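You operate a simulated robot arm through the tools that you are given. There is no shell and no other tool. Be economical: measure what you need, move in short steps, check, and stop when the job is done.

You run a simulated robot arm. Do the job below in one go: nothing can be reset, and whatever is moved stays where it is left.

TASK
Let the iron cool, then put the clamped pipe back in the white cradle.
Fine: park the iron, switch off, watch till the screen shows 55 C or less, then open the yellow clamp.
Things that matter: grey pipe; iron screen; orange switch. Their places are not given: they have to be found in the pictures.

It is judged by the outcome, as a careful person would: the job done as asked, and still so three seconds after it is handed in. It fails if anything else is knocked over, pushed out of place, dropped, spilled or broken.

THE ROBOT
A 6-joint arm with a two-finger parallel gripper, fixed in place. Base frame: the origin is at the foot of the arm, x ahead of it, y to its left, z up; the work surface is at about z = 870. Readings come in mm, degrees, newtons and seconds.
With the tool pointing down near the work surface it reaches from about 240 to 640 mm from the base axis. Its first joint turns from -66.0 to 66.0 degrees. Payload 2.7 kg.
Tool frame: the origin (TCP) lies between the finger pads and is the grasp point; the fingertips stand 23 mm ahead of it; z points along the fingers, y is the line along which they close. The gripper opens to 94 mm. The fingers are 38 mm wide and 10 mm thick; the gripper's body (54 by 96 mm) begins 39 mm behind the TCP.
Orientation is that of the tool frame in the base frame, as a unit quaternion [x, y, z, w]. With the fingers straight down and closing along the base's y, the tool's x points along the base's -x, its y along +y and its z along -z.

THE INTERFACE
- The arm moves only by the tool drive_tool. Its argument "increments" is a list that holds one entry, the list of rows, each a list of 7 numbers: the shift along the tool's x, y, z in units of 20 mm (1.0 is 20 mm), then the turn, a rotation vector about the tool's x, y, z in units of 8 degrees (1.0 is 8 degrees), then the gripper command, from -1 (fully open) to 1 (shut), values between in proportion. In form: [[[x, y, z, rx, ry, rz, grip], ...]]. A call has 1 to 8 rows; each row shifts and turns the commanded pose from where the row before left it, along the tool's axes as they then stand. A call with a number of a shift or a turn outside -1 to 1 is refused whole. Each row takes 0.2 s and may step no farther than 50 mm and 8.6 degrees from the row before; otherwise, or with a gripper value out of range, the whole call is refused. Where a pose cannot be reached the arm comes as near as it can. A force on the tool above 60 N (or 10 N above the force at the start of the call, whichever is more), or a blocked arm, ends the call early, and 0.2 s more pass. Each finger travels about 45 mm/s and halts on what it meets, pressing with about 32 N; the grip force reading is that of the motor and also rises with nothing between the fingers. The clock runs only during rows and for 0.2 s after the last one: add rows that do not move to give the fingers time. The reply holds the time, the measured pose of the TCP, the force on the tool along the base axes, the opening and the grip force, in the units named above and with some noise, with the torque about the TCP (base axes, N m) and any sound that the robot's microphone picked up, and new pictures: "show" is both (left out), scene, wrist or none.
- Cameras (640 x 400 px; columns grow to the right, rows downward): "scene" is fixed at [78.5, -427.7, 1436]; the picture's right is [0.76, -0.66, 0.00], its down [-0.21, -0.24, -0.95] and it looks along [0.62, 0.72, -0.32] (base axes); focal length 329 px, centre (320, 200). "wrist" rides on the gripper at [87, 16, -75] in the tool frame; the picture's right is [-0.18, 0.98, 0.00], its down [-0.58, -0.11, -0.81] and it looks along [-0.79, -0.15, 0.59] (tool axes); focal length 243 px, centre (320, 200).
- point_at(camera, pixels): for up to 12 pixels [column, row] of the newest picture of that camera ("zoom" is the newest enlarged one), the place [x, y, z] in the base frame of the surface seen there, good to about 2 mm, but the place of the scene camera against the robot may be out by one fixed shift of up to 12 mm in any direction. The clock stands still meanwhile.
- enlarge(camera, box): a new picture of the part [left, top, right, bottom] of that camera's present view, enlarged. The clock stands still meanwhile.
- finish_job(): hands the job in; it is judged then, once.

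Keep the steps short. Do not move on a guess: measure, check each grasp and each placing, and mend mistakes. In all there are 80 turns and 200 pictures (those below and enlarged ones count). Leave the gripper open and the arm clear of the work at the hand-in unless told otherwise, and finish with a single line.

The tools are called after ">>>" by a JSON object that holds its "api" and its "payload". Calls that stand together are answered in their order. drive_tool: Moves the arm, as the interface text tells. Its arguments: {"type":"object","properties":{"increments":{"type":"array","items":{"type":"array","items":{"type":"array","items":{"type":"number"}}}},"show":{"type":"string","enum":["both","scene","wrist","none"]}},"required":["increments"]} The other tools are called the same way: point_at (camera, pixels) gives the place of the surface under pixels of a picture; enlarge (camera, box) takes an enlarged picture of a part of a camera's view; finish_job () hands the job in.

At the start:

```text
t: 0.0
ee_pos: [299.5, 179.8, 1305.1]
ee_rot: [-0.001, 1.0, -0.001, 0.0]
contact_force: [0.0, -0.4, -0.4]
ft_torque: [0.01, 0.0, 0.01]
grip_width: 94.4
grasp_force: 0.1
```

scene: 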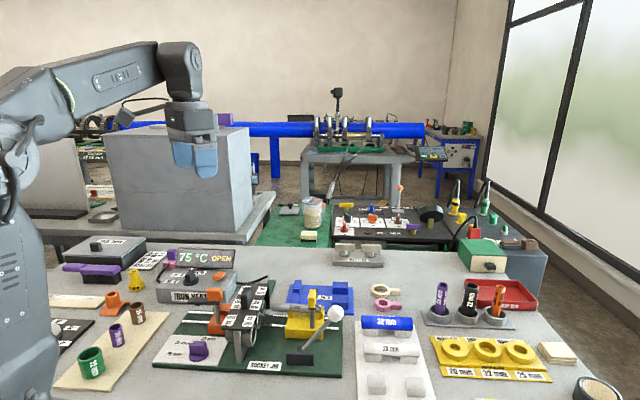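
wrist: 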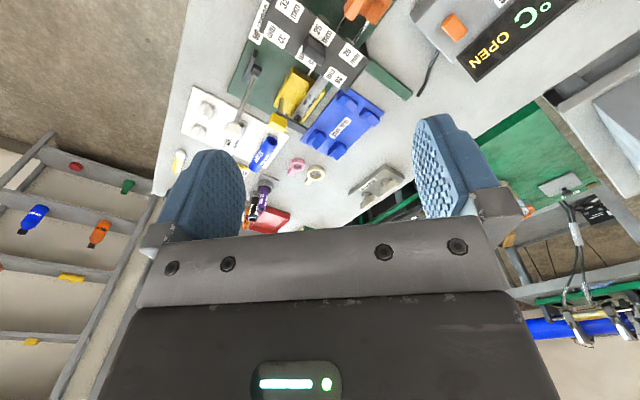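

I'll look closer at the screen (about 205,258), the jig and the clamp, and the cradle.

>>> {"api": "enlarge", "payload": {"camera": "scene", "box": [150, 235, 350, 375]}}

>>> {"api": "enlarge", "payload": {"camera": "scene", "box": [270, 260, 450, 400]}}

>>> {"api": "enlarge", "payload": {"camera": "wrist", "box": [160, 0, 480, 200]}}

```text
2.86 times, centred on (250, 305) of scene
```

zoom: 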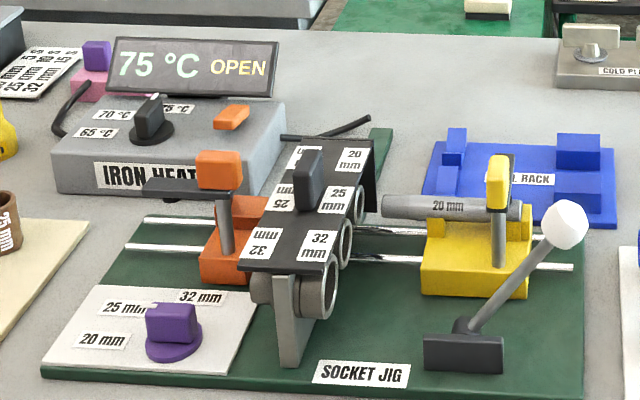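

```text
2.86 times, centred on (360, 330) of scene
```

zoom: 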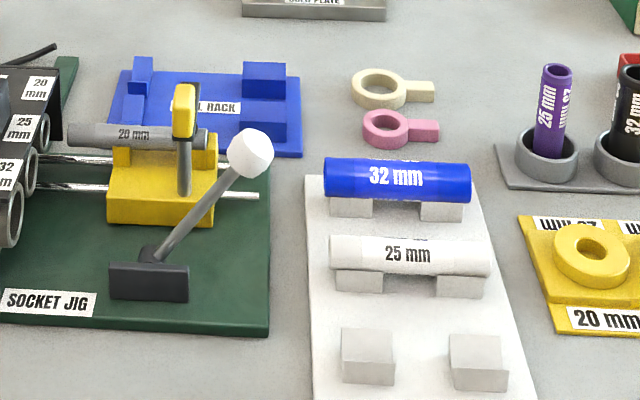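

```text
2.00 times, centred on (320, 100) of wrist
```

zoom: 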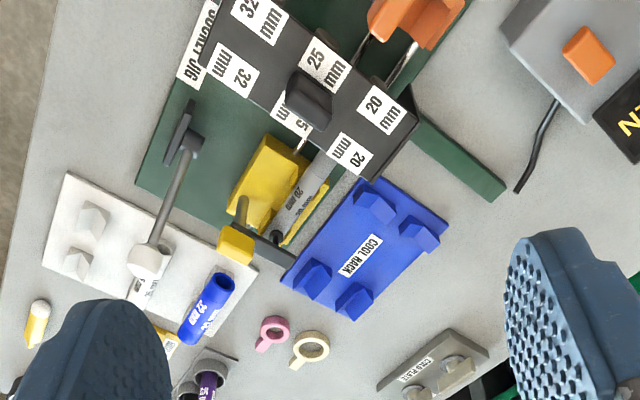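

Screen reads 75 °C, OPEN. The 20 mm pipe is in the yellow clamp and the orange switch is on the heater box. I'll measure the main points in both views.

>>> {"api": "point_at", "payload": {"camera": "zoom", "pixels": [[310, 85], [215, 50], [250, 25], [408, 110], [500, 190], [300, 205], [236, 243], [190, 130], [148, 258], [585, 55], [95, 215], [78, 262]]}}

>>> {"api": "point_at", "payload": {"camera": "scene", "pixels": [[258, 296], [266, 285], [235, 320], [231, 277], [226, 302], [324, 302], [324, 320], [300, 308], [336, 312], [375, 384], [410, 384], [200, 276]]}}

```text
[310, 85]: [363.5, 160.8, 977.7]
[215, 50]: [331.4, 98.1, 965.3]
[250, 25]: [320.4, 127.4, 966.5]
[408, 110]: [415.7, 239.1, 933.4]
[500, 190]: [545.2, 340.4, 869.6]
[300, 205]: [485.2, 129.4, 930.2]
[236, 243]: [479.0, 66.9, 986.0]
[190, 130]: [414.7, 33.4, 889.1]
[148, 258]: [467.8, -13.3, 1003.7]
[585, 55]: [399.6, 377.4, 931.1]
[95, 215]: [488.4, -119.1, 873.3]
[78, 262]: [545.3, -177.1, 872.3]
```

```text
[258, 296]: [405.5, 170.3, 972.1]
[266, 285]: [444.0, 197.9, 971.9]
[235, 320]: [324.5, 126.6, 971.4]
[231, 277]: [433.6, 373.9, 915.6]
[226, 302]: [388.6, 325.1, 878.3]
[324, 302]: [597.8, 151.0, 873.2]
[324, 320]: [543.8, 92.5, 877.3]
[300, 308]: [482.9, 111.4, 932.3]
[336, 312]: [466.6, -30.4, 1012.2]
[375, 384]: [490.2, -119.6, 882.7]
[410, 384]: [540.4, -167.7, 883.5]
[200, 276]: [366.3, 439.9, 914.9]
```

I'll zoom hard on the wrist view of the jig, the iron and the heater.

>>> {"api": "enlarge", "payload": {"camera": "wrist", "box": [230, 0, 390, 100]}}

>>> {"api": "enlarge", "payload": {"camera": "wrist", "box": [230, 60, 390, 160]}}

>>> {"api": "enlarge", "payload": {"camera": "scene", "box": [190, 260, 270, 380]}}

>>> {"api": "enlarge", "payload": {"camera": "scene", "box": [270, 270, 350, 370]}}

```text
4.00 times, centred on (310, 50) of wrist
```

zoom: 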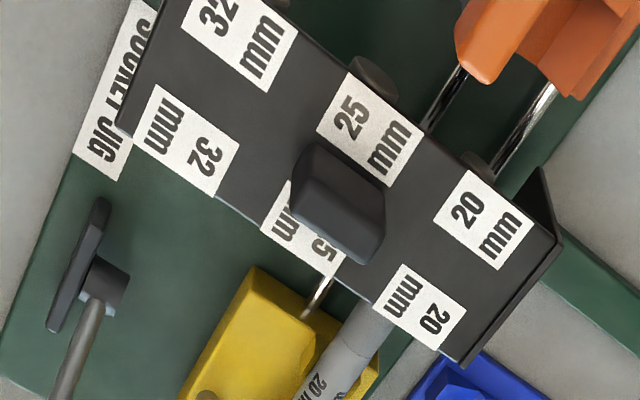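

```text
4.00 times, centred on (310, 110) of wrist
```

zoom: 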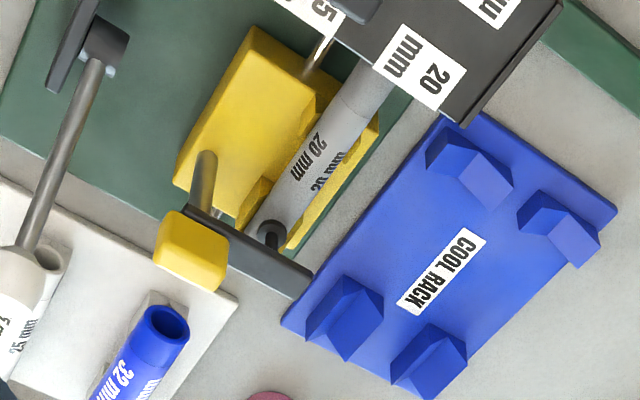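

```text
3.33 times, centred on (230, 320) of scene
```

zoom: 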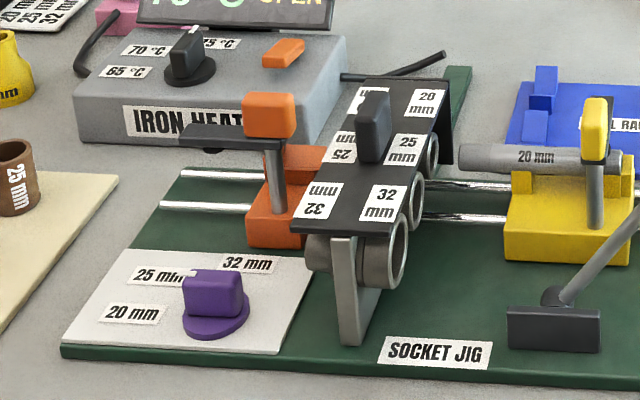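

```text
4.00 times, centred on (310, 320) of scene
```

zoom: 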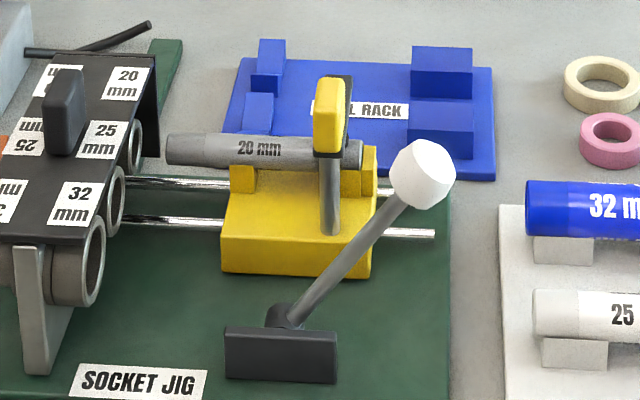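

Next I'll measure with the wrist camera: iron handle, iron ends, guide strip, clamp handle, arm, pipe and cradle blocks.

>>> {"api": "enlarge", "payload": {"camera": "wrist", "box": [230, 0, 430, 125]}}

>>> {"api": "point_at", "payload": {"camera": "wrist", "pixels": [[306, 46], [325, 61], [312, 41], [322, 52], [363, 63], [345, 90], [264, 10], [410, 98], [400, 97], [357, 118], [376, 52], [268, 28]]}}

>>> {"api": "point_at", "payload": {"camera": "wrist", "pixels": [[277, 122], [272, 118], [284, 124], [297, 127], [306, 130], [280, 104], [312, 91], [302, 108], [206, 107], [195, 130], [233, 130], [265, 157]]}}

>>> {"api": "point_at", "payload": {"camera": "wrist", "pixels": [[454, 28], [445, 20], [463, 34], [450, 32], [324, 86], [319, 92], [313, 101], [306, 108], [298, 117], [312, 116], [296, 70], [300, 80]]}}

```text
3.20 times, centred on (330, 62) of wrist
```

zoom: 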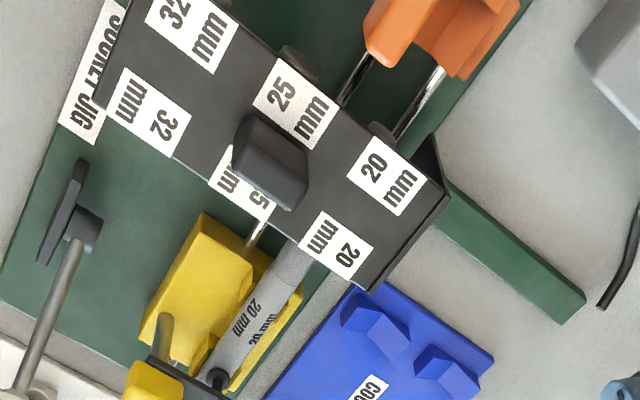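

```text
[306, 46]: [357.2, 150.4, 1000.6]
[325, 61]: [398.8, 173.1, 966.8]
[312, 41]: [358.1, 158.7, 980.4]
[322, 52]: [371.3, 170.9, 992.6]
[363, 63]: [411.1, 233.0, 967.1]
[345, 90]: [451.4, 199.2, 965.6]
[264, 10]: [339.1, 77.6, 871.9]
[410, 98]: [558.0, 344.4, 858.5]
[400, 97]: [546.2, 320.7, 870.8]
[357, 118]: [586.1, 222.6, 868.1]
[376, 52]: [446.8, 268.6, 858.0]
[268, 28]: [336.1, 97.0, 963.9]
```

```text
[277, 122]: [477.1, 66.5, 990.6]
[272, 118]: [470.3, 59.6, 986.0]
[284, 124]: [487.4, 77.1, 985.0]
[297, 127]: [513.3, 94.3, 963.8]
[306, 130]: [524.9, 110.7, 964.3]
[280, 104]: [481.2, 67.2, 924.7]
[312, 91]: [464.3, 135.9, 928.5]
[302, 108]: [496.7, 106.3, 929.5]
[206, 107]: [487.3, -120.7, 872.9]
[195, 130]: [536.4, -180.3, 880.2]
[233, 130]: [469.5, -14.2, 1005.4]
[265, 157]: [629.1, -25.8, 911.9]
```

```text
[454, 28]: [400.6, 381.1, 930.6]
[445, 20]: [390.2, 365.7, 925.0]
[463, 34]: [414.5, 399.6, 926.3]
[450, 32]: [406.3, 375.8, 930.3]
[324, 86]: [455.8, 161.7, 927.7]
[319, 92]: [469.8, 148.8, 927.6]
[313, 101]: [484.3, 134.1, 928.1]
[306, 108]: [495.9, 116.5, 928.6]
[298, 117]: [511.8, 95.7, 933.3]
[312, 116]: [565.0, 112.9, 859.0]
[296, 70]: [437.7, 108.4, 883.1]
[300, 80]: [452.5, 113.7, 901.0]
```

Before touching anything I need to understand how the iron is mounted, so I'll zoom in on its legs and its rear end.

>>> {"api": "enlarge", "payload": {"camera": "scene", "box": [220, 270, 290, 314]}}

>>> {"api": "enlarge", "payload": {"camera": "scene", "box": [215, 310, 295, 370]}}

>>> {"api": "enlarge", "payload": {"camera": "wrist", "box": [330, 30, 430, 110]}}

```text
9.09 times, centred on (255, 292) of scene
```

zoom: 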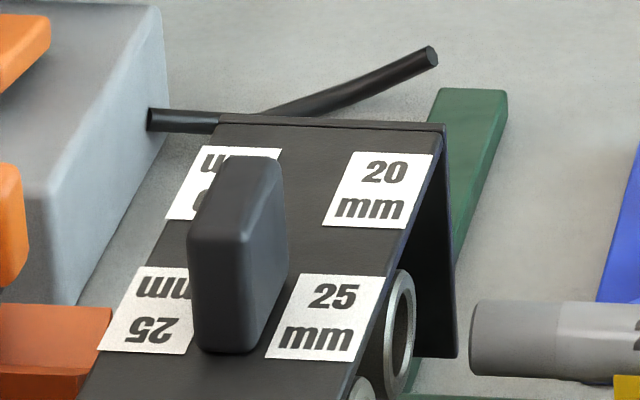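

```text
6.67 times, centred on (255, 340) of scene
```

zoom: 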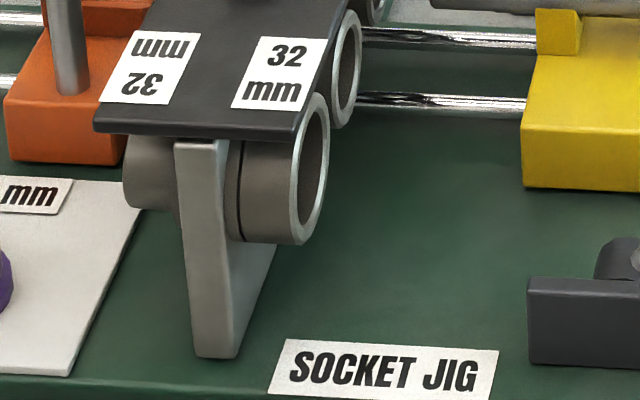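

```text
5.00 times, centred on (380, 70) of wrist
```

zoom: 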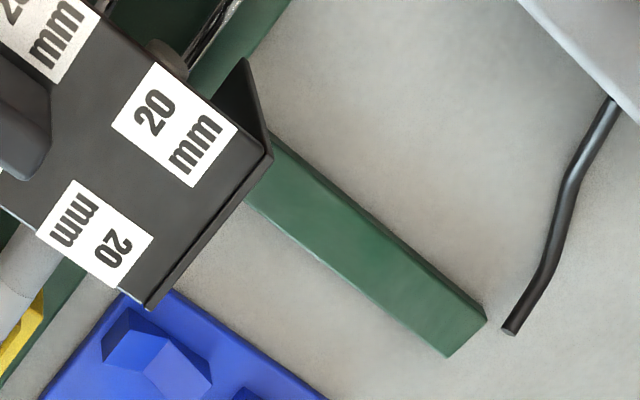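

The guide strip behind the iron suggests it parks by sliding back, but I'm not sure about the grey leg and the rods. I'll check the height of the screen, then bring the wrist camera round for a side view.

>>> {"api": "point_at", "payload": {"camera": "scene", "pixels": [[189, 249], [235, 252], [232, 264], [205, 262]]}}

>>> {"api": "drive_tool", "payload": {"increments": [[[0.2, 0.8, 1, 0, 0, 1, -1], [0.2, 0.8, 1, 0, 0, 1, -1], [0.2, 0.6, 1, 0, 0, 1, -1], [0, 0.5, 1, 0, 0, 1, -1], [0, 0.5, 1, 0, 0, 1, -1], [0, 0.3, 1, 0, 0, 1, -1], [0, 0, 1, 0, 0, 0.2, -1]]]}}

```text
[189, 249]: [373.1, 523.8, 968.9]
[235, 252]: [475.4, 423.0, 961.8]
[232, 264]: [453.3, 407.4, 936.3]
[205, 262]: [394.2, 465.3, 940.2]
```

```text
t: 1.6
ee_pos: [306.2, 247.9, 1165.1]
ee_rot: [0.421, 0.907, 0.0, 0.001]
contact_force: [-0.1, -0.7, 0.7]
ft_torque: [0.0, -0.01, 0.02]
grip_width: 93.9
grasp_force: 0.0
```

scene: 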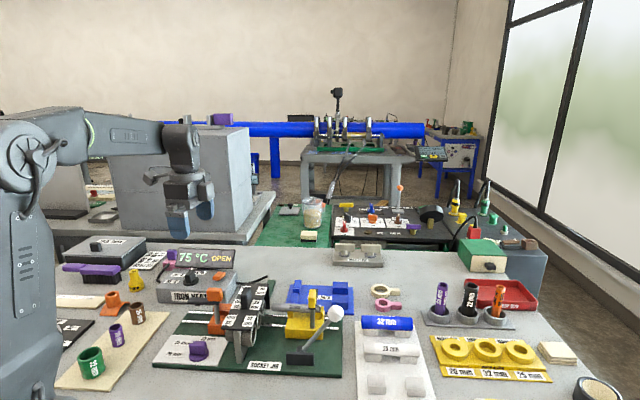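
wrist: 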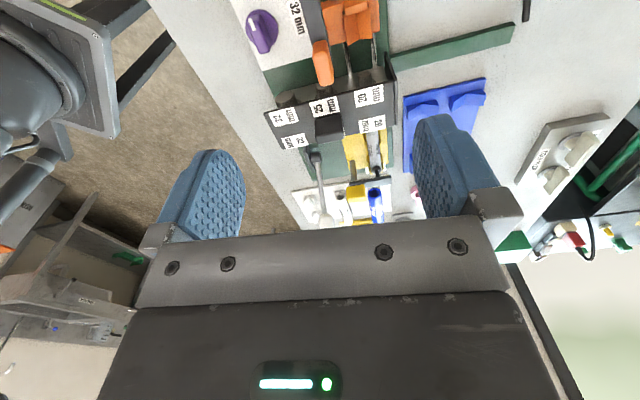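

I'll go lower and further back to see the iron from the side.

>>> {"api": "drive_tool", "payload": {"increments": [[[1, 0, 1, 0, 0, 0, -1], [1, 0, 1, 0, 0, 0, -1], [1, 0, 1, 0, 0, 0, -1], [0, 0.5, 1, 0, 0, 0, -1], [0, 0.5, 1, 0, 0, 0, -1]]], "show": "wrist"}}

>>> {"api": "enlarge", "payload": {"camera": "wrist", "box": [200, 0, 440, 200]}}

```text
t: 2.8
ee_pos: [283.6, 306.7, 1067.2]
ee_rot: [0.42, 0.908, 0.001, 0.001]
contact_force: [0.2, 0.2, 0.0]
ft_torque: [0.01, 0.02, -0.01]
grip_width: 94.2
grasp_force: 0.0
```

wrist: 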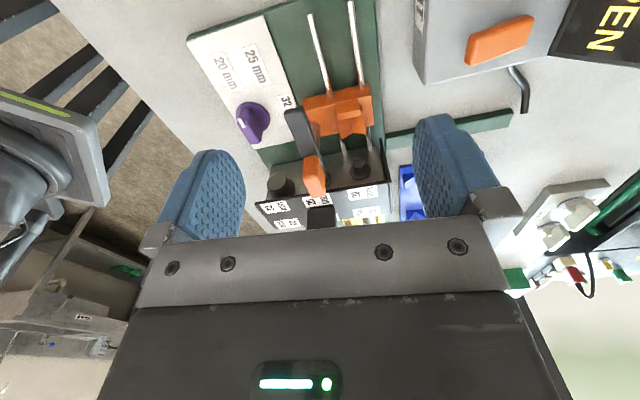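

```text
2.00 times, centred on (320, 100) of wrist
```

zoom: 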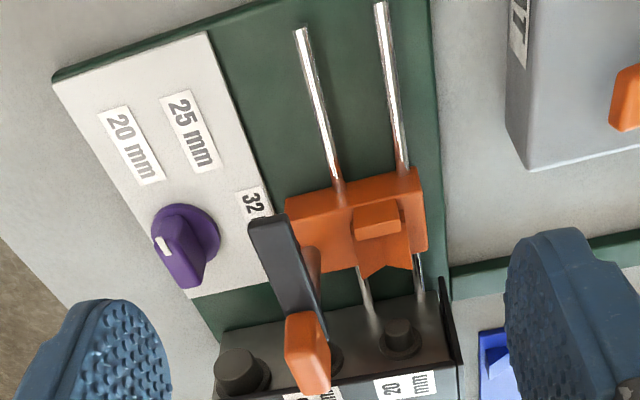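

Zooming in on the iron face and its lower edge.

>>> {"api": "enlarge", "payload": {"camera": "wrist", "box": [250, 120, 400, 220]}}

>>> {"api": "enlarge", "payload": {"camera": "scene", "box": [225, 290, 295, 345]}}

```text
4.00 times, centred on (325, 170) of wrist
```

zoom: 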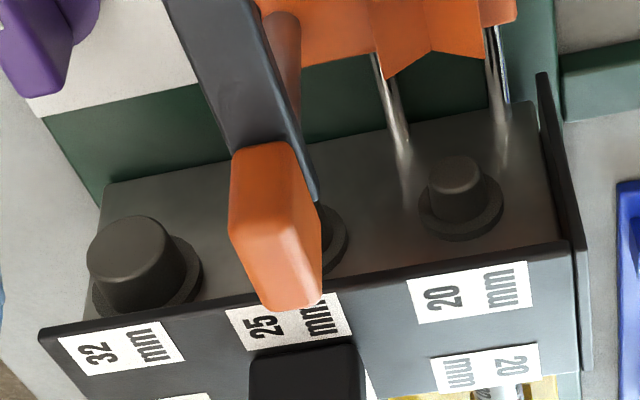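

```text
7.27 times, centred on (260, 318) of scene
```

zoom: 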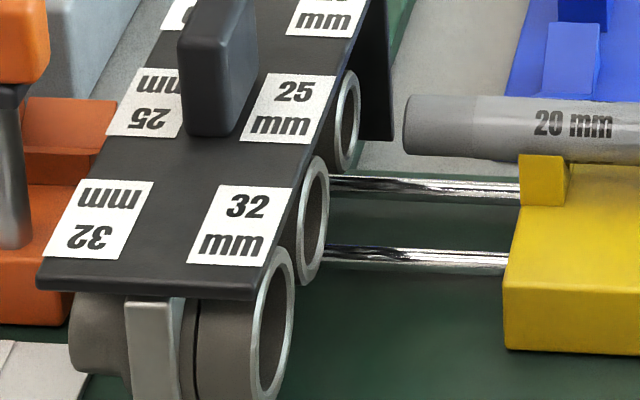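

I'll measure the bottom edge of the iron plate and where the rods meet it.

>>> {"api": "point_at", "payload": {"camera": "wrist", "pixels": [[277, 168], [285, 172], [310, 161], [340, 157], [380, 148], [346, 143], [351, 160], [363, 164], [376, 150], [388, 150], [400, 136], [395, 211]]}}

>>> {"api": "point_at", "payload": {"camera": "zoom", "pixels": [[150, 350], [175, 385], [350, 183], [350, 252], [375, 130], [385, 136], [150, 295], [215, 100], [450, 265], [365, 180], [220, 40], [330, 60]]}}

```text
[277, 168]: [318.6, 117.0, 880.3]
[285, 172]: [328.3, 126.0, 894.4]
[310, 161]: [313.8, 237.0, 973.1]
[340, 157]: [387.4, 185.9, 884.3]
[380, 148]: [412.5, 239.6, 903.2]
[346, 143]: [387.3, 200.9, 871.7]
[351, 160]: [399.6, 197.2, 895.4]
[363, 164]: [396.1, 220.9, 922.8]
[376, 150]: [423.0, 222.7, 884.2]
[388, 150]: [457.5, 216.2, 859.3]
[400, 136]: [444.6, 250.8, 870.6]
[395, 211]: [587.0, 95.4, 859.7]
```

```text
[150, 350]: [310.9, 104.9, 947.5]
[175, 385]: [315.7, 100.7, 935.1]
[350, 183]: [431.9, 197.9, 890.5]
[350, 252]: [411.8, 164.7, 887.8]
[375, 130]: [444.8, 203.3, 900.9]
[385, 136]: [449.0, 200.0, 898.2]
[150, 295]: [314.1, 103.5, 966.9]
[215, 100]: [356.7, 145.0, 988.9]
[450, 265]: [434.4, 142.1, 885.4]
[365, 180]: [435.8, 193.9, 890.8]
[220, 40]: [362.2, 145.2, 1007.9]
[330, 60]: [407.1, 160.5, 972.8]
```

The geometry is consistent. The jig is turned 45° in plan, the pipe lines up with the 20 mm socket, and the strip runs about 165 mm beyond the iron, so the iron slides back along it. I'll raise the arm and turn the tool so the fingers close across the iron's handle.

>>> {"api": "drive_tool", "payload": {"increments": [[[0, 0, -1, 0, 0, -1, -1], [0, 0, -1, 0, 0, -1, -1], [0, 0, -0.5, 0, 0, -1, -1], [0, 0, 0, 0, 0, -1, -1], [0, 0, 0, 0, 0, -1, -1], [0, 0, 0, 0, 0, -1, -1], [0, 0, 0, 0, 0, -1, -1], [0, 0, 0, 0, 0, -1, -1]]], "show": "none"}}

>>> {"api": "drive_tool", "payload": {"increments": [[[0, 0, 0, 0, 0, -1, -1], [0, 0, 0, 0, 0, -1, -1], [0, 0, 0, 0, 0, -1, -1], [0, 0, 0, 0, 0, -0.85, -1], [0, 0, 0, 0, 0, 0, -1]]]}}

```text
t: 4.6
ee_pos: [283.0, 307.5, 1116.9]
ee_rot: [-0.127, 0.992, 0.0, 0.0]
contact_force: [-0.1, 0.8, 0.7]
ft_torque: [-0.03, 0.0, 0.01]
grip_width: 94.0
grasp_force: 0.1
```

```text
t: 5.8
ee_pos: [283.4, 306.3, 1115.9]
ee_rot: [-0.386, 0.923, 0.0, 0.0]
contact_force: [-0.9, 0.1, 0.4]
ft_torque: [-0.01, 0.02, -0.05]
grip_width: 94.2
grasp_force: 0.0
```

scene: 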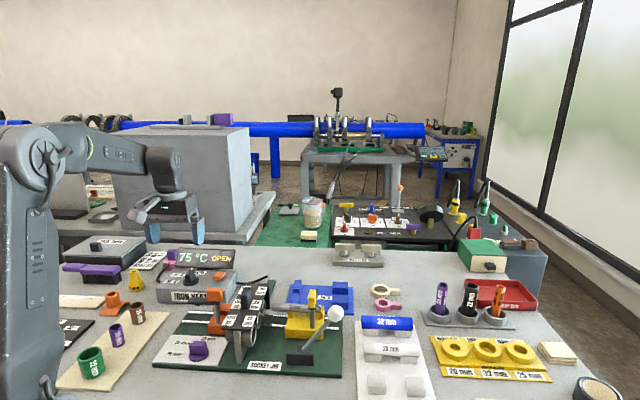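
wrist: 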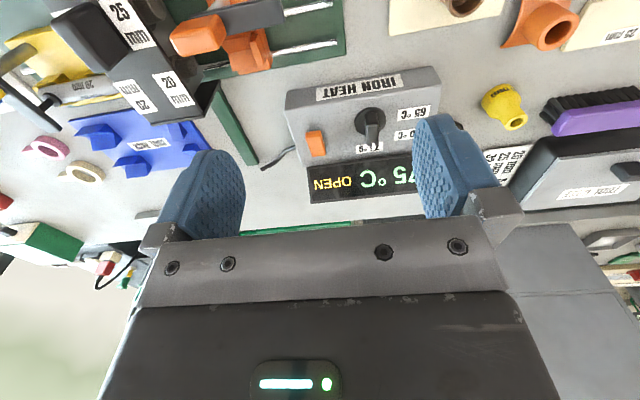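

Moving over to above the iron's handle.

>>> {"api": "drive_tool", "payload": {"increments": [[[0.3, -1, 0, 0, 0, 0, -1], [0.3, -1, 0, 0, 0, 0, -1], [0.3, -1, 0, 0, 0, 0, -1], [0.3, -1, 0, 0, 0, 0, -1], [0.3, -1, 0, 0, 0, 0, -1], [0.3, -1, 0, 0, 0, 0, -1], [0.3, -1, 0, 0, 0, 0, -1], [0.25, -1, 0, 0, 0, 0, -1]]], "show": "none"}}

>>> {"api": "enlarge", "payload": {"camera": "wrist", "box": [240, 0, 400, 120]}}

```text
t: 7.6
ee_pos: [366.9, 161.4, 1116.1]
ee_rot: [-0.386, 0.923, -0.001, 0.0]
contact_force: [-0.2, -0.3, 0.1]
ft_torque: [0.0, 0.02, -0.04]
grip_width: 93.9
grasp_force: 0.1
```

```text
3.33 times, centred on (320, 60) of wrist
```

zoom: 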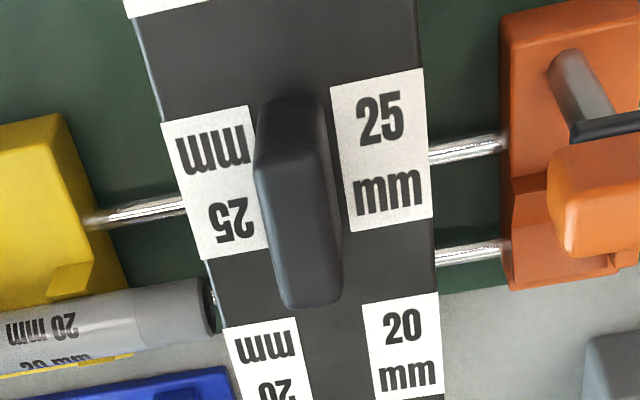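

>>> {"api": "point_at", "payload": {"camera": "zoom", "pixels": [[265, 170], [328, 160], [290, 110], [305, 200], [290, 165], [318, 300], [345, 280], [255, 190], [550, 180], [570, 245], [400, 250], [215, 300]]}}

```text
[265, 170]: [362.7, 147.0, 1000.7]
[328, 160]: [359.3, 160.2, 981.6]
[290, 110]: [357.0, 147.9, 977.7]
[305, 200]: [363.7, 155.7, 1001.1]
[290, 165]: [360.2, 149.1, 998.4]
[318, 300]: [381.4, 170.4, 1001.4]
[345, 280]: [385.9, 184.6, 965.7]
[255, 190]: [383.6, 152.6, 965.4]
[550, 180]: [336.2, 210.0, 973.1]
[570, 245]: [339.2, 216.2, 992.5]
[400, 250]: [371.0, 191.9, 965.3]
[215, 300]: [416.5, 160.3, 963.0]
```

The handle centre is about (367.6, 159.8) and its top is at z 1001. The orange knob is close on one side, so I'll narrow the fingers first and then go down to z 994.

>>> {"api": "drive_tool", "payload": {"increments": [[[0, -0.08, 0.5, 0, 0, 0, 0], [0, 0, 0.5, 0, 0, 0, 0], [0, 0, 0.1, 0, 0, 0, 0], [0, 0, 1, 0, 0, 0, 0], [0, 0, 1, 0, 0, 0, 0], [0, 0, 1, 0, 0, 0, 0], [0, 0, 1, 0, 0, 0, 0], [0, 0, 0, 0, 0, 0, 0]]], "show": "wrist"}}

```text
t: 9.4
ee_pos: [364.4, 158.6, 1012.4]
ee_rot: [-0.385, 0.923, 0.0, -0.001]
contact_force: [-0.4, -0.8, -0.3]
ft_torque: [-0.01, -0.02, -0.01]
grip_width: 46.8
grasp_force: 0.1
```

wrist: 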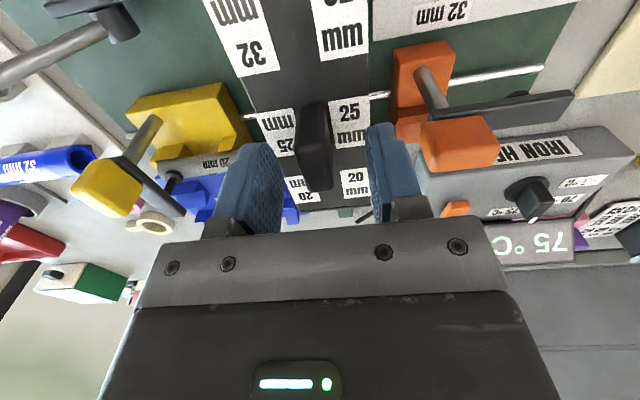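

The handle is centred between the fingers. I'll go down the last 18 mm and close.

>>> {"api": "drive_tool", "payload": {"increments": [[[-0.15, 0, 0.5, 0, 0, 0, 0], [0, 0, 0.4, 0, 0, 0, 0], [0, 0, 0, 0, 0, 0, 0.5], [0, 0, 0, 0, 0, 0, 1], [0, 0, 0, 0, 0, 0, 1], [0, 0, 0, 0, 0, 0, 1]]], "show": "wrist"}}

```text
t: 10.8
ee_pos: [371.0, 157.6, 994.9]
ee_rot: [-0.383, 0.924, -0.002, 0.001]
contact_force: [38.0, -28.2, -12.9]
ft_torque: [0.55, 0.12, -0.57]
grip_width: 15.7
grasp_force: 45.4
```

wrist: 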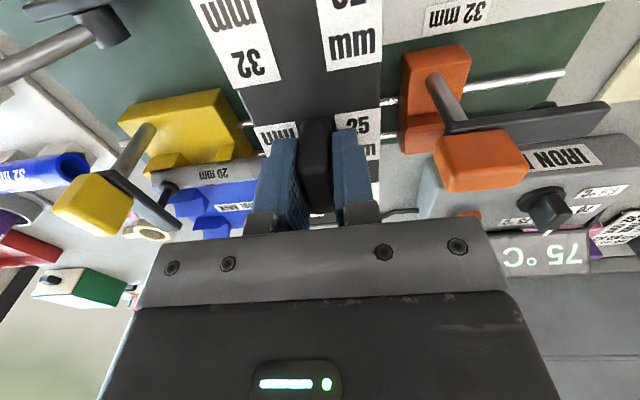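

Gripped at 15.7 mm, with a sideways load of about 47 N. I'll shift about 4 mm sideways to relieve it, then try a small slide along the strip.

>>> {"api": "drive_tool", "payload": {"increments": [[[0, -0.2, 0, 0, 0, 0, 1], [0, 0, 0, 0, 0, 0, 1]]], "show": "none"}}

>>> {"api": "drive_tool", "payload": {"increments": [[[-0.25, 0, 0, 0, 0, 0, 1], [-0.25, 0, 0, 0, 0, 0, 1], [0, 0, 0, 0, 0, 0, 1]]]}}

```text
t: 11.4
ee_pos: [369.2, 157.2, 994.1]
ee_rot: [-0.385, 0.923, 0.0, 0.0]
contact_force: [16.7, -12.7, -7.8]
ft_torque: [0.6, -1.22, -1.42]
grip_width: 15.9
grasp_force: 44.7
```

```text
t: 12.2
ee_pos: [377.3, 165.4, 994.6]
ee_rot: [-0.384, 0.923, 0.0, -0.001]
contact_force: [10.7, -12.9, 0.1]
ft_torque: [-0.72, 0.56, -1.78]
grip_width: 16.1
grasp_force: 44.3
```

scene: 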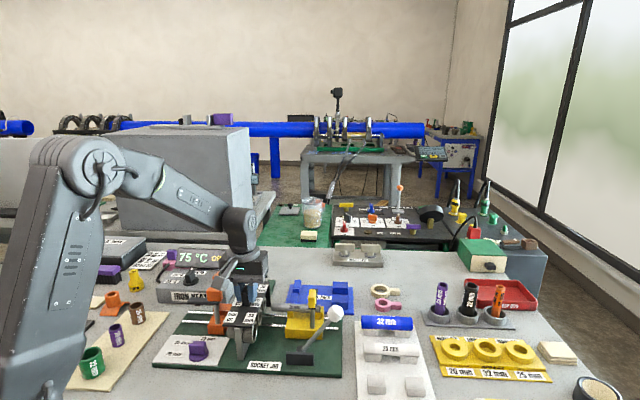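
wrist: 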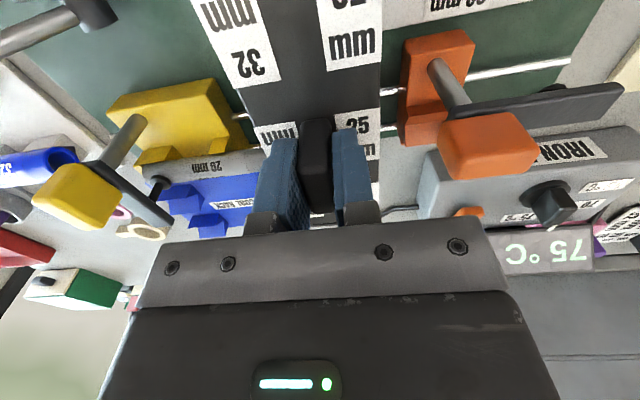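

The iron slides freely along the strip with almost no force that way. Continuing the slide in small steps.

>>> {"api": "drive_tool", "payload": {"increments": [[[-0.5, -0.1, 0, 0, 0, 0, 1], [-0.5, 0, 0, 0, 0, 0, 1], [-0.5, 0, 0, 0, 0, 0, 1], [-0.5, 0, 0, 0, 0, 0, 1], [-0.5, 0, 0, 0, 0, 0, 1], [0, 0, 0, 0, 0, 0, 1]]]}}

```text
t: 13.6
ee_pos: [412.5, 199.4, 994.3]
ee_rot: [-0.384, 0.923, 0.001, -0.001]
contact_force: [-11.5, 5.5, -5.0]
ft_torque: [0.08, -0.41, -1.53]
grip_width: 16.1
grasp_force: 45.3
```

scene: 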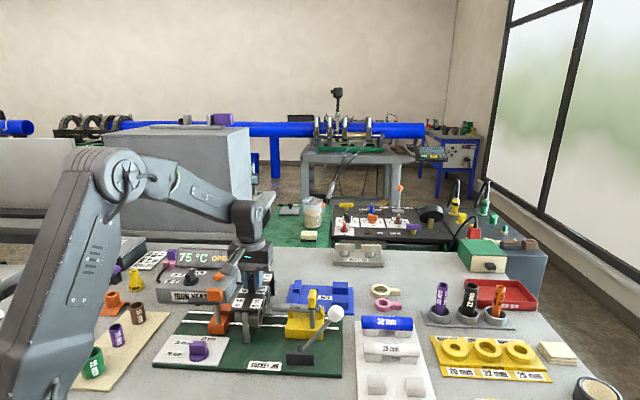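
wrist: 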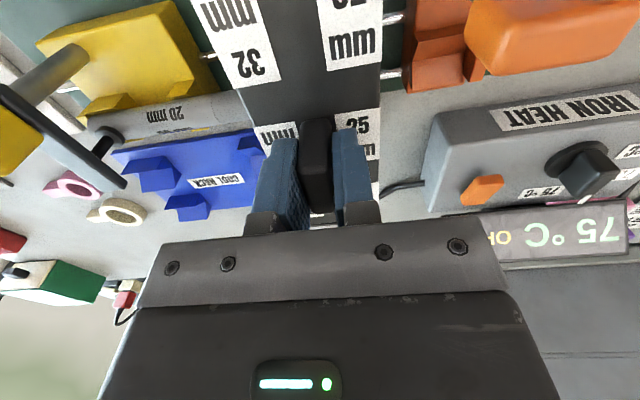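

It has moved 60 mm so far. Continuing; I'll watch for the end stop.

>>> {"api": "drive_tool", "payload": {"increments": [[[-0.5, 0.02, 0, 0, 0, 0, 1], [-0.5, 0, 0, 0, 0, 0, 1], [-0.5, 0, 0, 0, 0, 0, 1], [-0.5, 0, 0, 0, 0, 0, 1], [-0.5, 0, 0, 0, 0, 0, 1], [0, 0, 0, 0, 0, 0, 1]]], "show": "wrist"}}

>>> {"api": "drive_tool", "payload": {"increments": [[[-0.4, 0, 0, 0, 0, 0, 1], [-0.4, 0, 0, 0, 0, 0, 1], [-0.4, 0, 0, 0, 0, 0, 1], [0, 0, 0, 0, 0, 0, 1]]]}}

```text
t: 15.0
ee_pos: [448.6, 237.1, 994.7]
ee_rot: [-0.384, 0.923, 0.0, -0.002]
contact_force: [-14.1, 8.7, -18.1]
ft_torque: [0.41, -1.03, -1.41]
grip_width: 15.8
grasp_force: 44.8
```

wrist: 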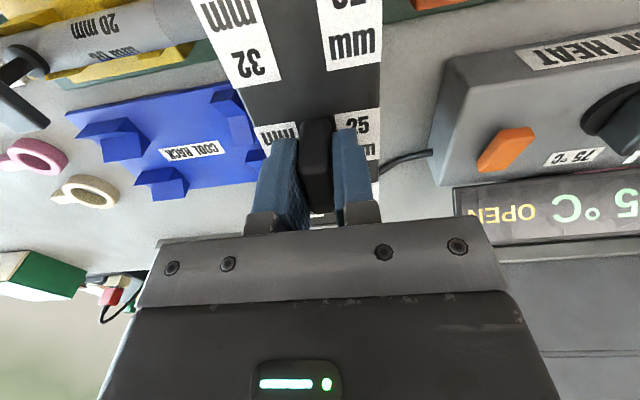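

```text
t: 16.0
ee_pos: [465.6, 253.4, 994.8]
ee_rot: [-0.384, 0.923, 0.0, -0.003]
contact_force: [-12.2, 10.3, -13.2]
ft_torque: [-1.18, 0.79, -1.46]
grip_width: 16.0
grasp_force: 45.4
```

scene: 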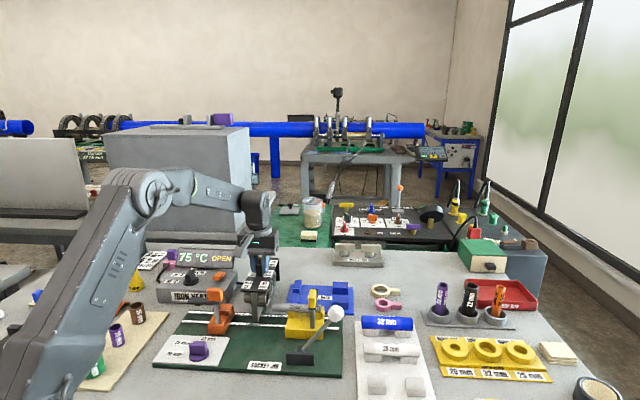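
wrist: 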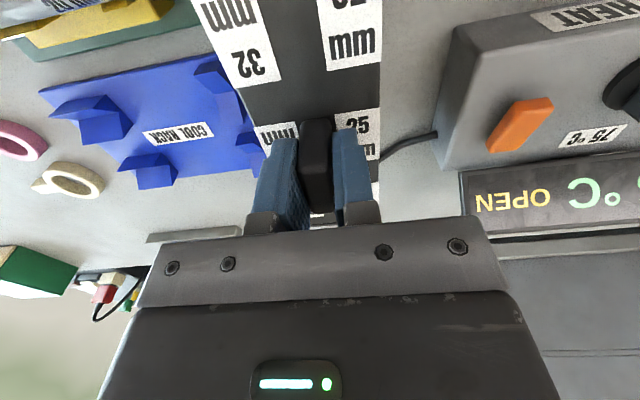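

Moved about 136 mm so far. Continuing gently toward the end stop.

>>> {"api": "drive_tool", "payload": {"increments": [[[-0.3, 0, 0, 0, 0, 0, 1], [-0.3, 0, 0, 0, 0, 0, 1], [-0.3, 0, 0, 0, 0, 0, 1], [-0.3, 0, 0, 0, 0, 0, 1], [-0.3, 0, 0, 0, 0, 0, 1], [0, 0, 0, 0, 0, 0, 1]]], "show": "scene"}}

>>> {"api": "enlarge", "payload": {"camera": "scene", "box": [150, 225, 360, 375]}}

```text
t: 17.4
ee_pos: [487.8, 274.9, 994.3]
ee_rot: [-0.384, 0.923, 0.001, -0.001]
contact_force: [-9.9, 7.3, -16.7]
ft_torque: [-0.02, -0.05, -1.44]
grip_width: 16.1
grasp_force: 44.9
```

scene: 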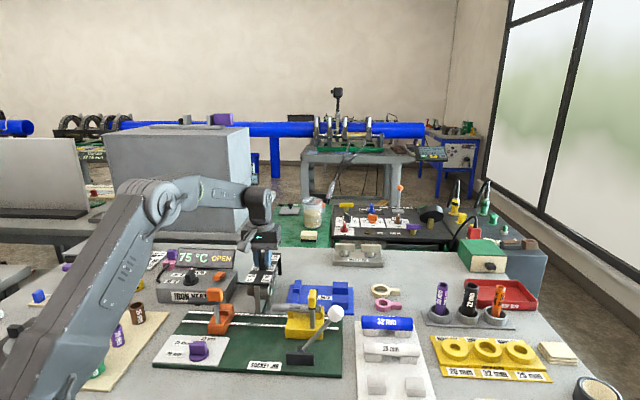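

```text
2.67 times, centred on (255, 300) of scene
```

zoom: 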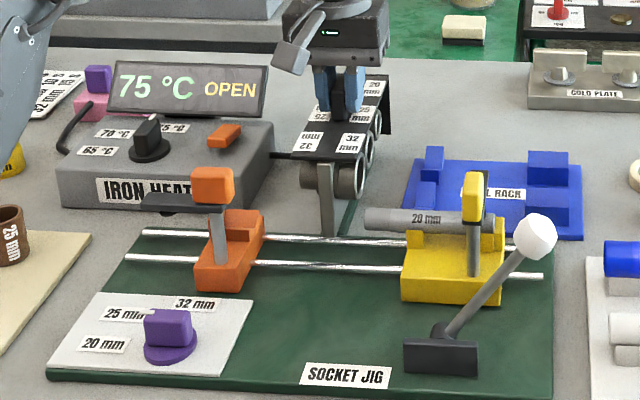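

The iron now sits over the strip, clear of the pipe line. One small push to see whether it has reached its end stop.

>>> {"api": "drive_tool", "payload": {"increments": [[[-0.2, 0, 0, 0, 0, 0, 1], [-0.2, 0, 0, 0, 0, 0, 1], [0, 0, 0, 0, 0, 0, 1]]], "show": "wrist"}}

```text
t: 18.2
ee_pos: [489.9, 277.7, 995.0]
ee_rot: [-0.384, 0.923, -0.001, -0.005]
contact_force: [-34.6, -13.6, 2.0]
ft_torque: [-0.46, 0.08, -1.41]
grip_width: 15.8
grasp_force: 45.0
```

wrist: 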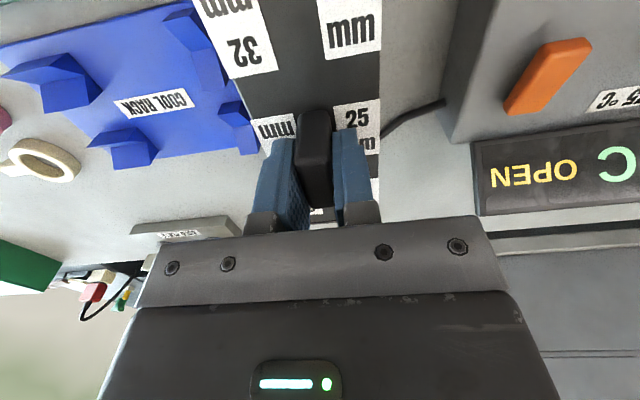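

There is a clear rise in force, so it's at the end stop: parked. I'll ease off, open the fingers and rise straight up.

>>> {"api": "drive_tool", "payload": {"increments": [[[0.3, 0, 0, 0, 0, 0, 1], [0, 0, 0, 0, 0, 0, 0.2], [0, 0, 0, 0, 0, 0, 0], [0, 0, 0, 0, 0, 0, 0], [0, 0, -0.5, 0, 0, 0, 0], [0, 0, -1, 0, 0, 0, 0], [0, 0, -1, 0, 0, 0, 0], [0, 0, -1, 0, 0, 0, 0]]]}}

```text
t: 20.0
ee_pos: [489.4, 276.5, 1063.3]
ee_rot: [-0.385, 0.923, 0.001, 0.0]
contact_force: [0.7, 0.5, 0.4]
ft_torque: [-0.01, -0.03, 0.03]
grip_width: 46.9
grasp_force: 0.1
```

scene: 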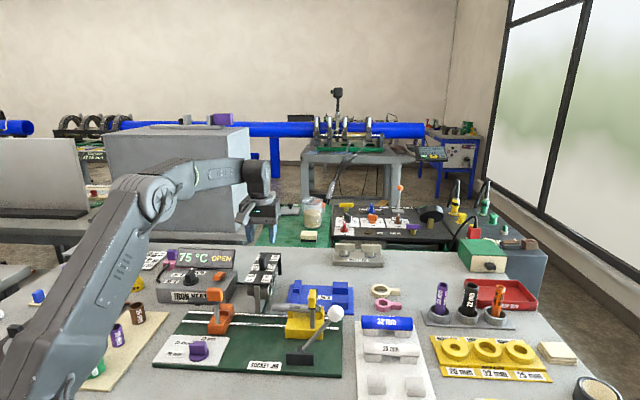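
wrist: 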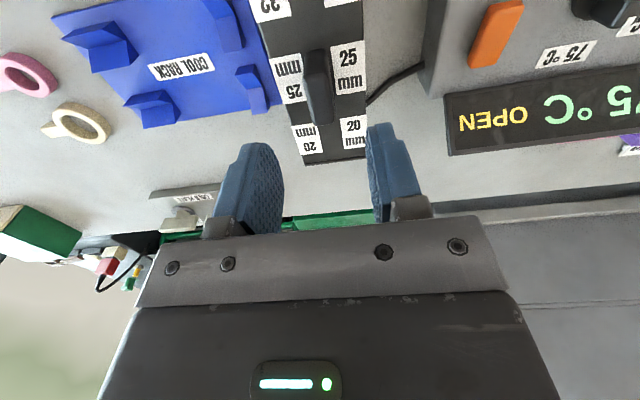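

The iron is parked and released. Now a close look at the orange switch.

>>> {"api": "enlarge", "payload": {"camera": "wrist", "box": [440, 0, 560, 75]}}

>>> {"api": "point_at", "payload": {"camera": "zoom", "pixels": [[330, 50], [270, 120], [230, 290], [370, 80], [300, 180], [190, 350], [350, 250], [395, 30], [160, 250], [400, 350], [200, 300], [420, 20]]}}

>>> {"api": "enlarge", "payload": {"camera": "scene", "box": [170, 245, 260, 305]}}

```text
5.33 times, centred on (500, 38) of wrist
```

zoom: 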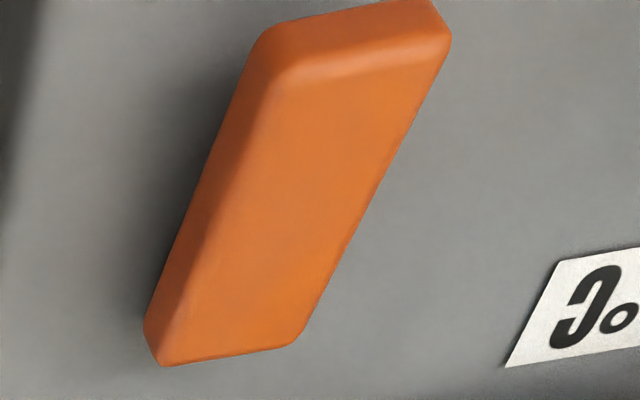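

```text
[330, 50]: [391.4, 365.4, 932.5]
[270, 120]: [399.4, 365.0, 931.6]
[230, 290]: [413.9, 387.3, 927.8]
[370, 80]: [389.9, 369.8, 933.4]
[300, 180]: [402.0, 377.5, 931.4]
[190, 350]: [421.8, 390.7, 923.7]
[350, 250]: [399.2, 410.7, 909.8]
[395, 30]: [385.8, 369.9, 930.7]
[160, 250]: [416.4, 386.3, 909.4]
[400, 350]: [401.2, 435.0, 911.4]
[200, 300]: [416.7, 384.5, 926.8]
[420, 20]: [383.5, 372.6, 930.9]
```

```text
6.67 times, centred on (215, 275) of scene
```

zoom: 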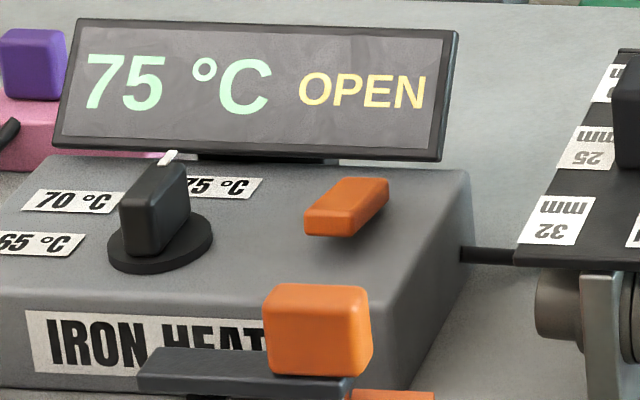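

The rocker is tilted: the end near the robot is raised (z ≈ 933) and the screen end is pressed (z ≈ 924). Switching off means pressing the raised end, about (390, 367). I'll move over it with the fingers shut, stopping 20 mm above.

>>> {"api": "drive_tool", "payload": {"increments": [[[0.2, 1, 0, 0, 0, 0, 1], [0.2, 1, 0, 0, 0, 0, 1], [0.2, 1, 0, 0, 0, 0, 1], [0.23, 1, 0, 0, 0, 0, 1], [0, 1, 0, 0, 0, 0, 1], [0, 1, 0.5, 0, 0, 0, 1], [0, 0.8, 1, 0, 0, 0, 1], [0, 0, 1, 0, 0, 0, 1]]], "show": "none"}}

>>> {"api": "drive_tool", "payload": {"increments": [[[0, 0, 1, 0, 0, 0, 1], [0, 0, 0.5, 0, 0, 0, 1], [0, 0, 0, 0, 0, 0, 1]]]}}

```text
t: 21.8
ee_pos: [381.5, 359.2, 1014.2]
ee_rot: [-0.384, 0.923, 0.0, -0.001]
contact_force: [-0.1, 0.0, -0.3]
ft_torque: [0.01, -0.02, -0.03]
grip_width: 0.0
grasp_force: 31.9
```

```text
t: 22.6
ee_pos: [379.2, 360.4, 985.0]
ee_rot: [-0.386, 0.923, 0.001, 0.001]
contact_force: [-0.8, -0.3, 0.2]
ft_torque: [0.0, -0.05, -0.01]
grip_width: 0.0
grasp_force: 31.7
```

scene: 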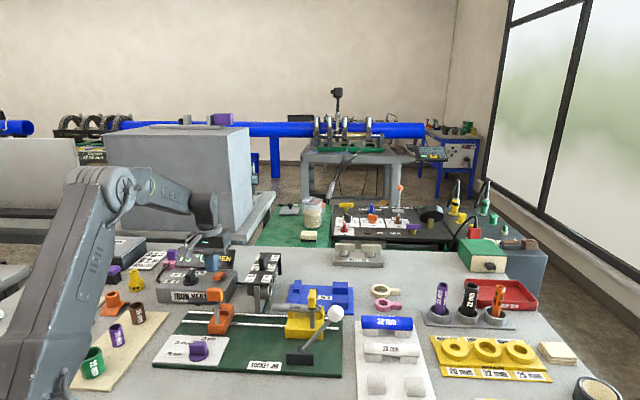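
wrist: 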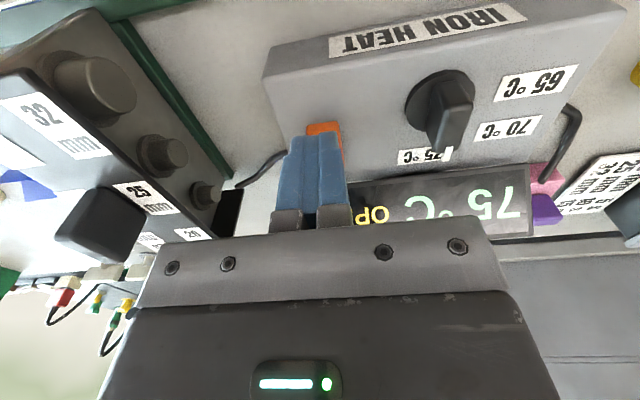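

Lined up over the raised end. Pressing down in small steps.

>>> {"api": "drive_tool", "payload": {"increments": [[[0, -0.12, 0.8, 0, 0, 0, 1], [0, 0, 0.5, 0, 0, 0, 1], [0, 0, 0.25, 0, 0, 0, 1], [0, 0, 0.25, 0, 0, 0, 1], [0, 0, 0, 0, 0, 0, 1]]], "show": "wrist"}}

```text
t: 23.8
ee_pos: [381.8, 357.7, 949.8]
ee_rot: [-0.385, 0.923, 0.001, 0.001]
contact_force: [-3.4, -4.6, 12.2]
ft_torque: [0.1, -0.07, -0.07]
grip_width: 0.0
grasp_force: 32.2
```

wrist: 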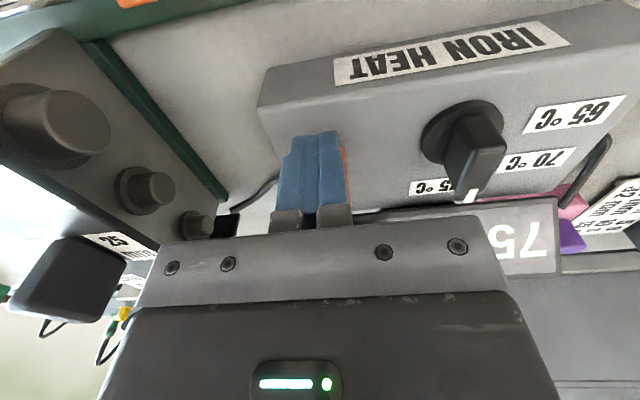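

Contact at 12 N. Pressing about 6 mm more, then lifting to check.

>>> {"api": "drive_tool", "payload": {"increments": [[[0, 0, 0.15, 0, 0, 0, 1], [0, 0, 0.15, 0, 0, 0, 1], [0, 0, 0, 0, 0, 0, 1]]], "show": "none"}}

>>> {"api": "drive_tool", "payload": {"increments": [[[0, 0, -0.5, 0, 0, 0, 1], [0, 0, -1, 0, 0, 0, 1], [0, 0, -1, 0, 0, 0, 1], [0, -1, -1, 0, 0, 0, 1], [0, -1, -0.5, 0, 0, 0, 1], [1, -1, 0, 0, 0, 0, 1], [1, -1, 0, 0, 0, 0, 1], [0, 0, 0, 0, 0, 0, 1]]]}}

>>> {"api": "enlarge", "payload": {"camera": "scene", "box": [170, 245, 260, 305]}}

```text
t: 24.4
ee_pos: [381.8, 360.0, 951.6]
ee_rot: [-0.386, 0.922, 0.001, 0.003]
contact_force: [-2.1, -2.4, 6.5]
ft_torque: [0.06, -0.03, 0.01]
grip_width: 0.0
grasp_force: 32.0
stopped in row 3: the force on the tool passed its limit at 63 N (the readings are from after the stop); the commanded pose is now the measured one
```

```text
t: 26.2
ee_pos: [412.7, 274.0, 1029.5]
ee_rot: [-0.385, 0.923, 0.001, 0.003]
contact_force: [0.1, 0.8, -0.5]
ft_torque: [0.0, -0.03, 0.0]
grip_width: 0.0
grasp_force: 32.3
```

scene: 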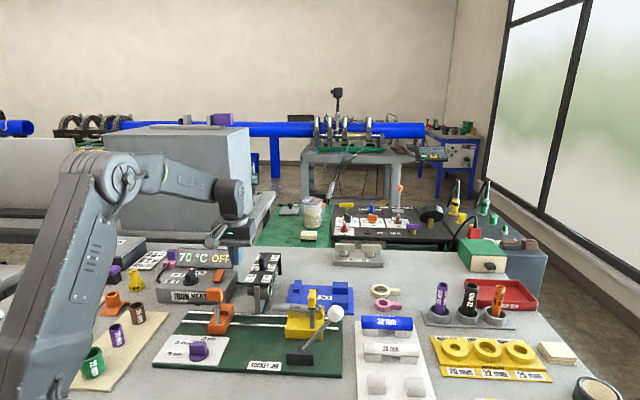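
wrist: 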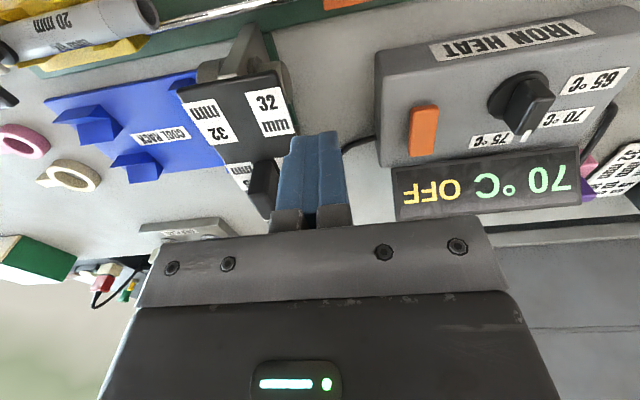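

```text
6.67 times, centred on (215, 275) of scene
```

zoom: 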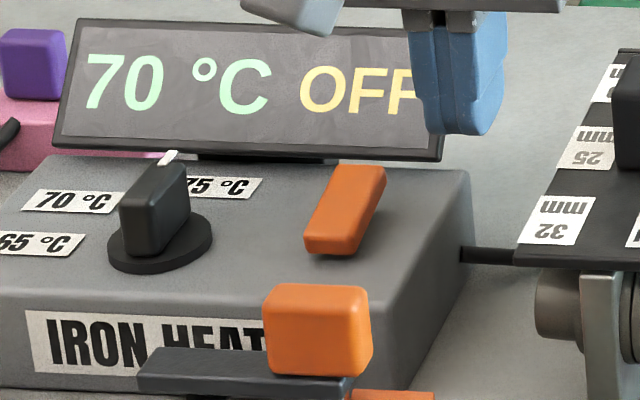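

The screen now reads 70 °C OFF, and the temperature is falling. While it cools I'll go up and across to hover above the yellow clamp knob, without touching it.

>>> {"api": "drive_tool", "payload": {"increments": [[[0, 0, -1, 0, 0, 0, 0], [0, -1, -1, 0, 0, 0, 0], [0.9, -1, -0.5, 0, 0, 0, 0], [0.9, -1, 0, 0, 0, 0, 0], [0.9, -1, 0, 0, 0, 0, 0], [0.9, -1, 0, 0, 0, 0, 0], [0.9, -1, 0, 0, 0, 0, 0], [0.5, -1, 0, 0, 0, 0, 0]]], "show": "none"}}

>>> {"api": "drive_tool", "payload": {"increments": [[[0, -1, 0, 0, 0, 0, 0], [0, -1, 0, 0, 0, 0, 0], [0, -0.6, 0, 0, 0, 0, 0], [0, 0, 0, 0, 0, 0, 0]]]}}

>>> {"api": "enlarge", "payload": {"camera": "wrist", "box": [240, 0, 400, 120]}}

```text
t: 28.0
ee_pos: [439.0, 103.9, 1076.9]
ee_rot: [-0.385, 0.923, 0.001, 0.004]
contact_force: [-0.1, -0.2, 0.7]
ft_torque: [-0.01, -0.01, 0.0]
grip_width: 47.0
grasp_force: 0.0
```

```text
t: 29.0
ee_pos: [477.2, 67.3, 1077.7]
ee_rot: [-0.385, 0.923, 0.0, 0.002]
contact_force: [-0.5, -0.4, 0.5]
ft_torque: [-0.01, 0.0, -0.01]
grip_width: 47.2
grasp_force: 0.0
```

scene: 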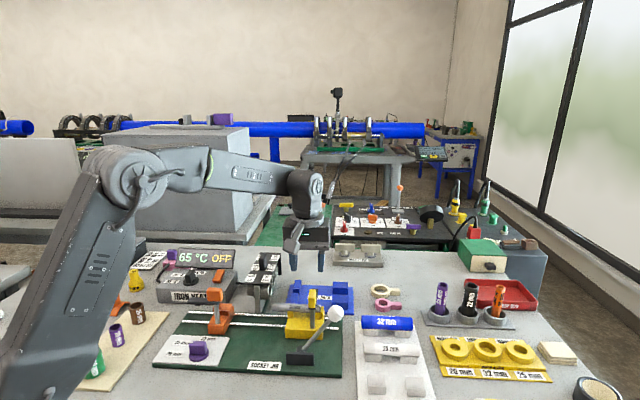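
wrist: 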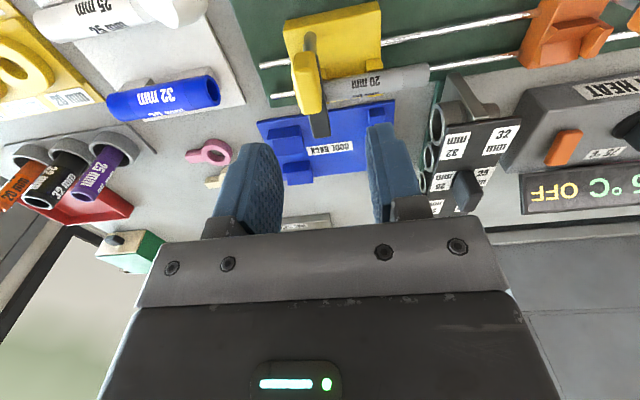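

```text
3.33 times, centred on (320, 60) of wrist
```

zoom: 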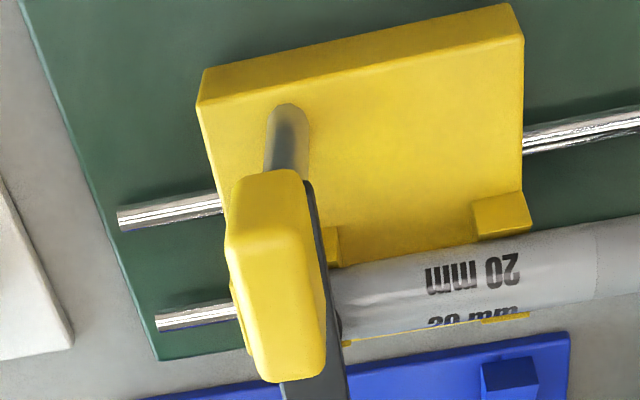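

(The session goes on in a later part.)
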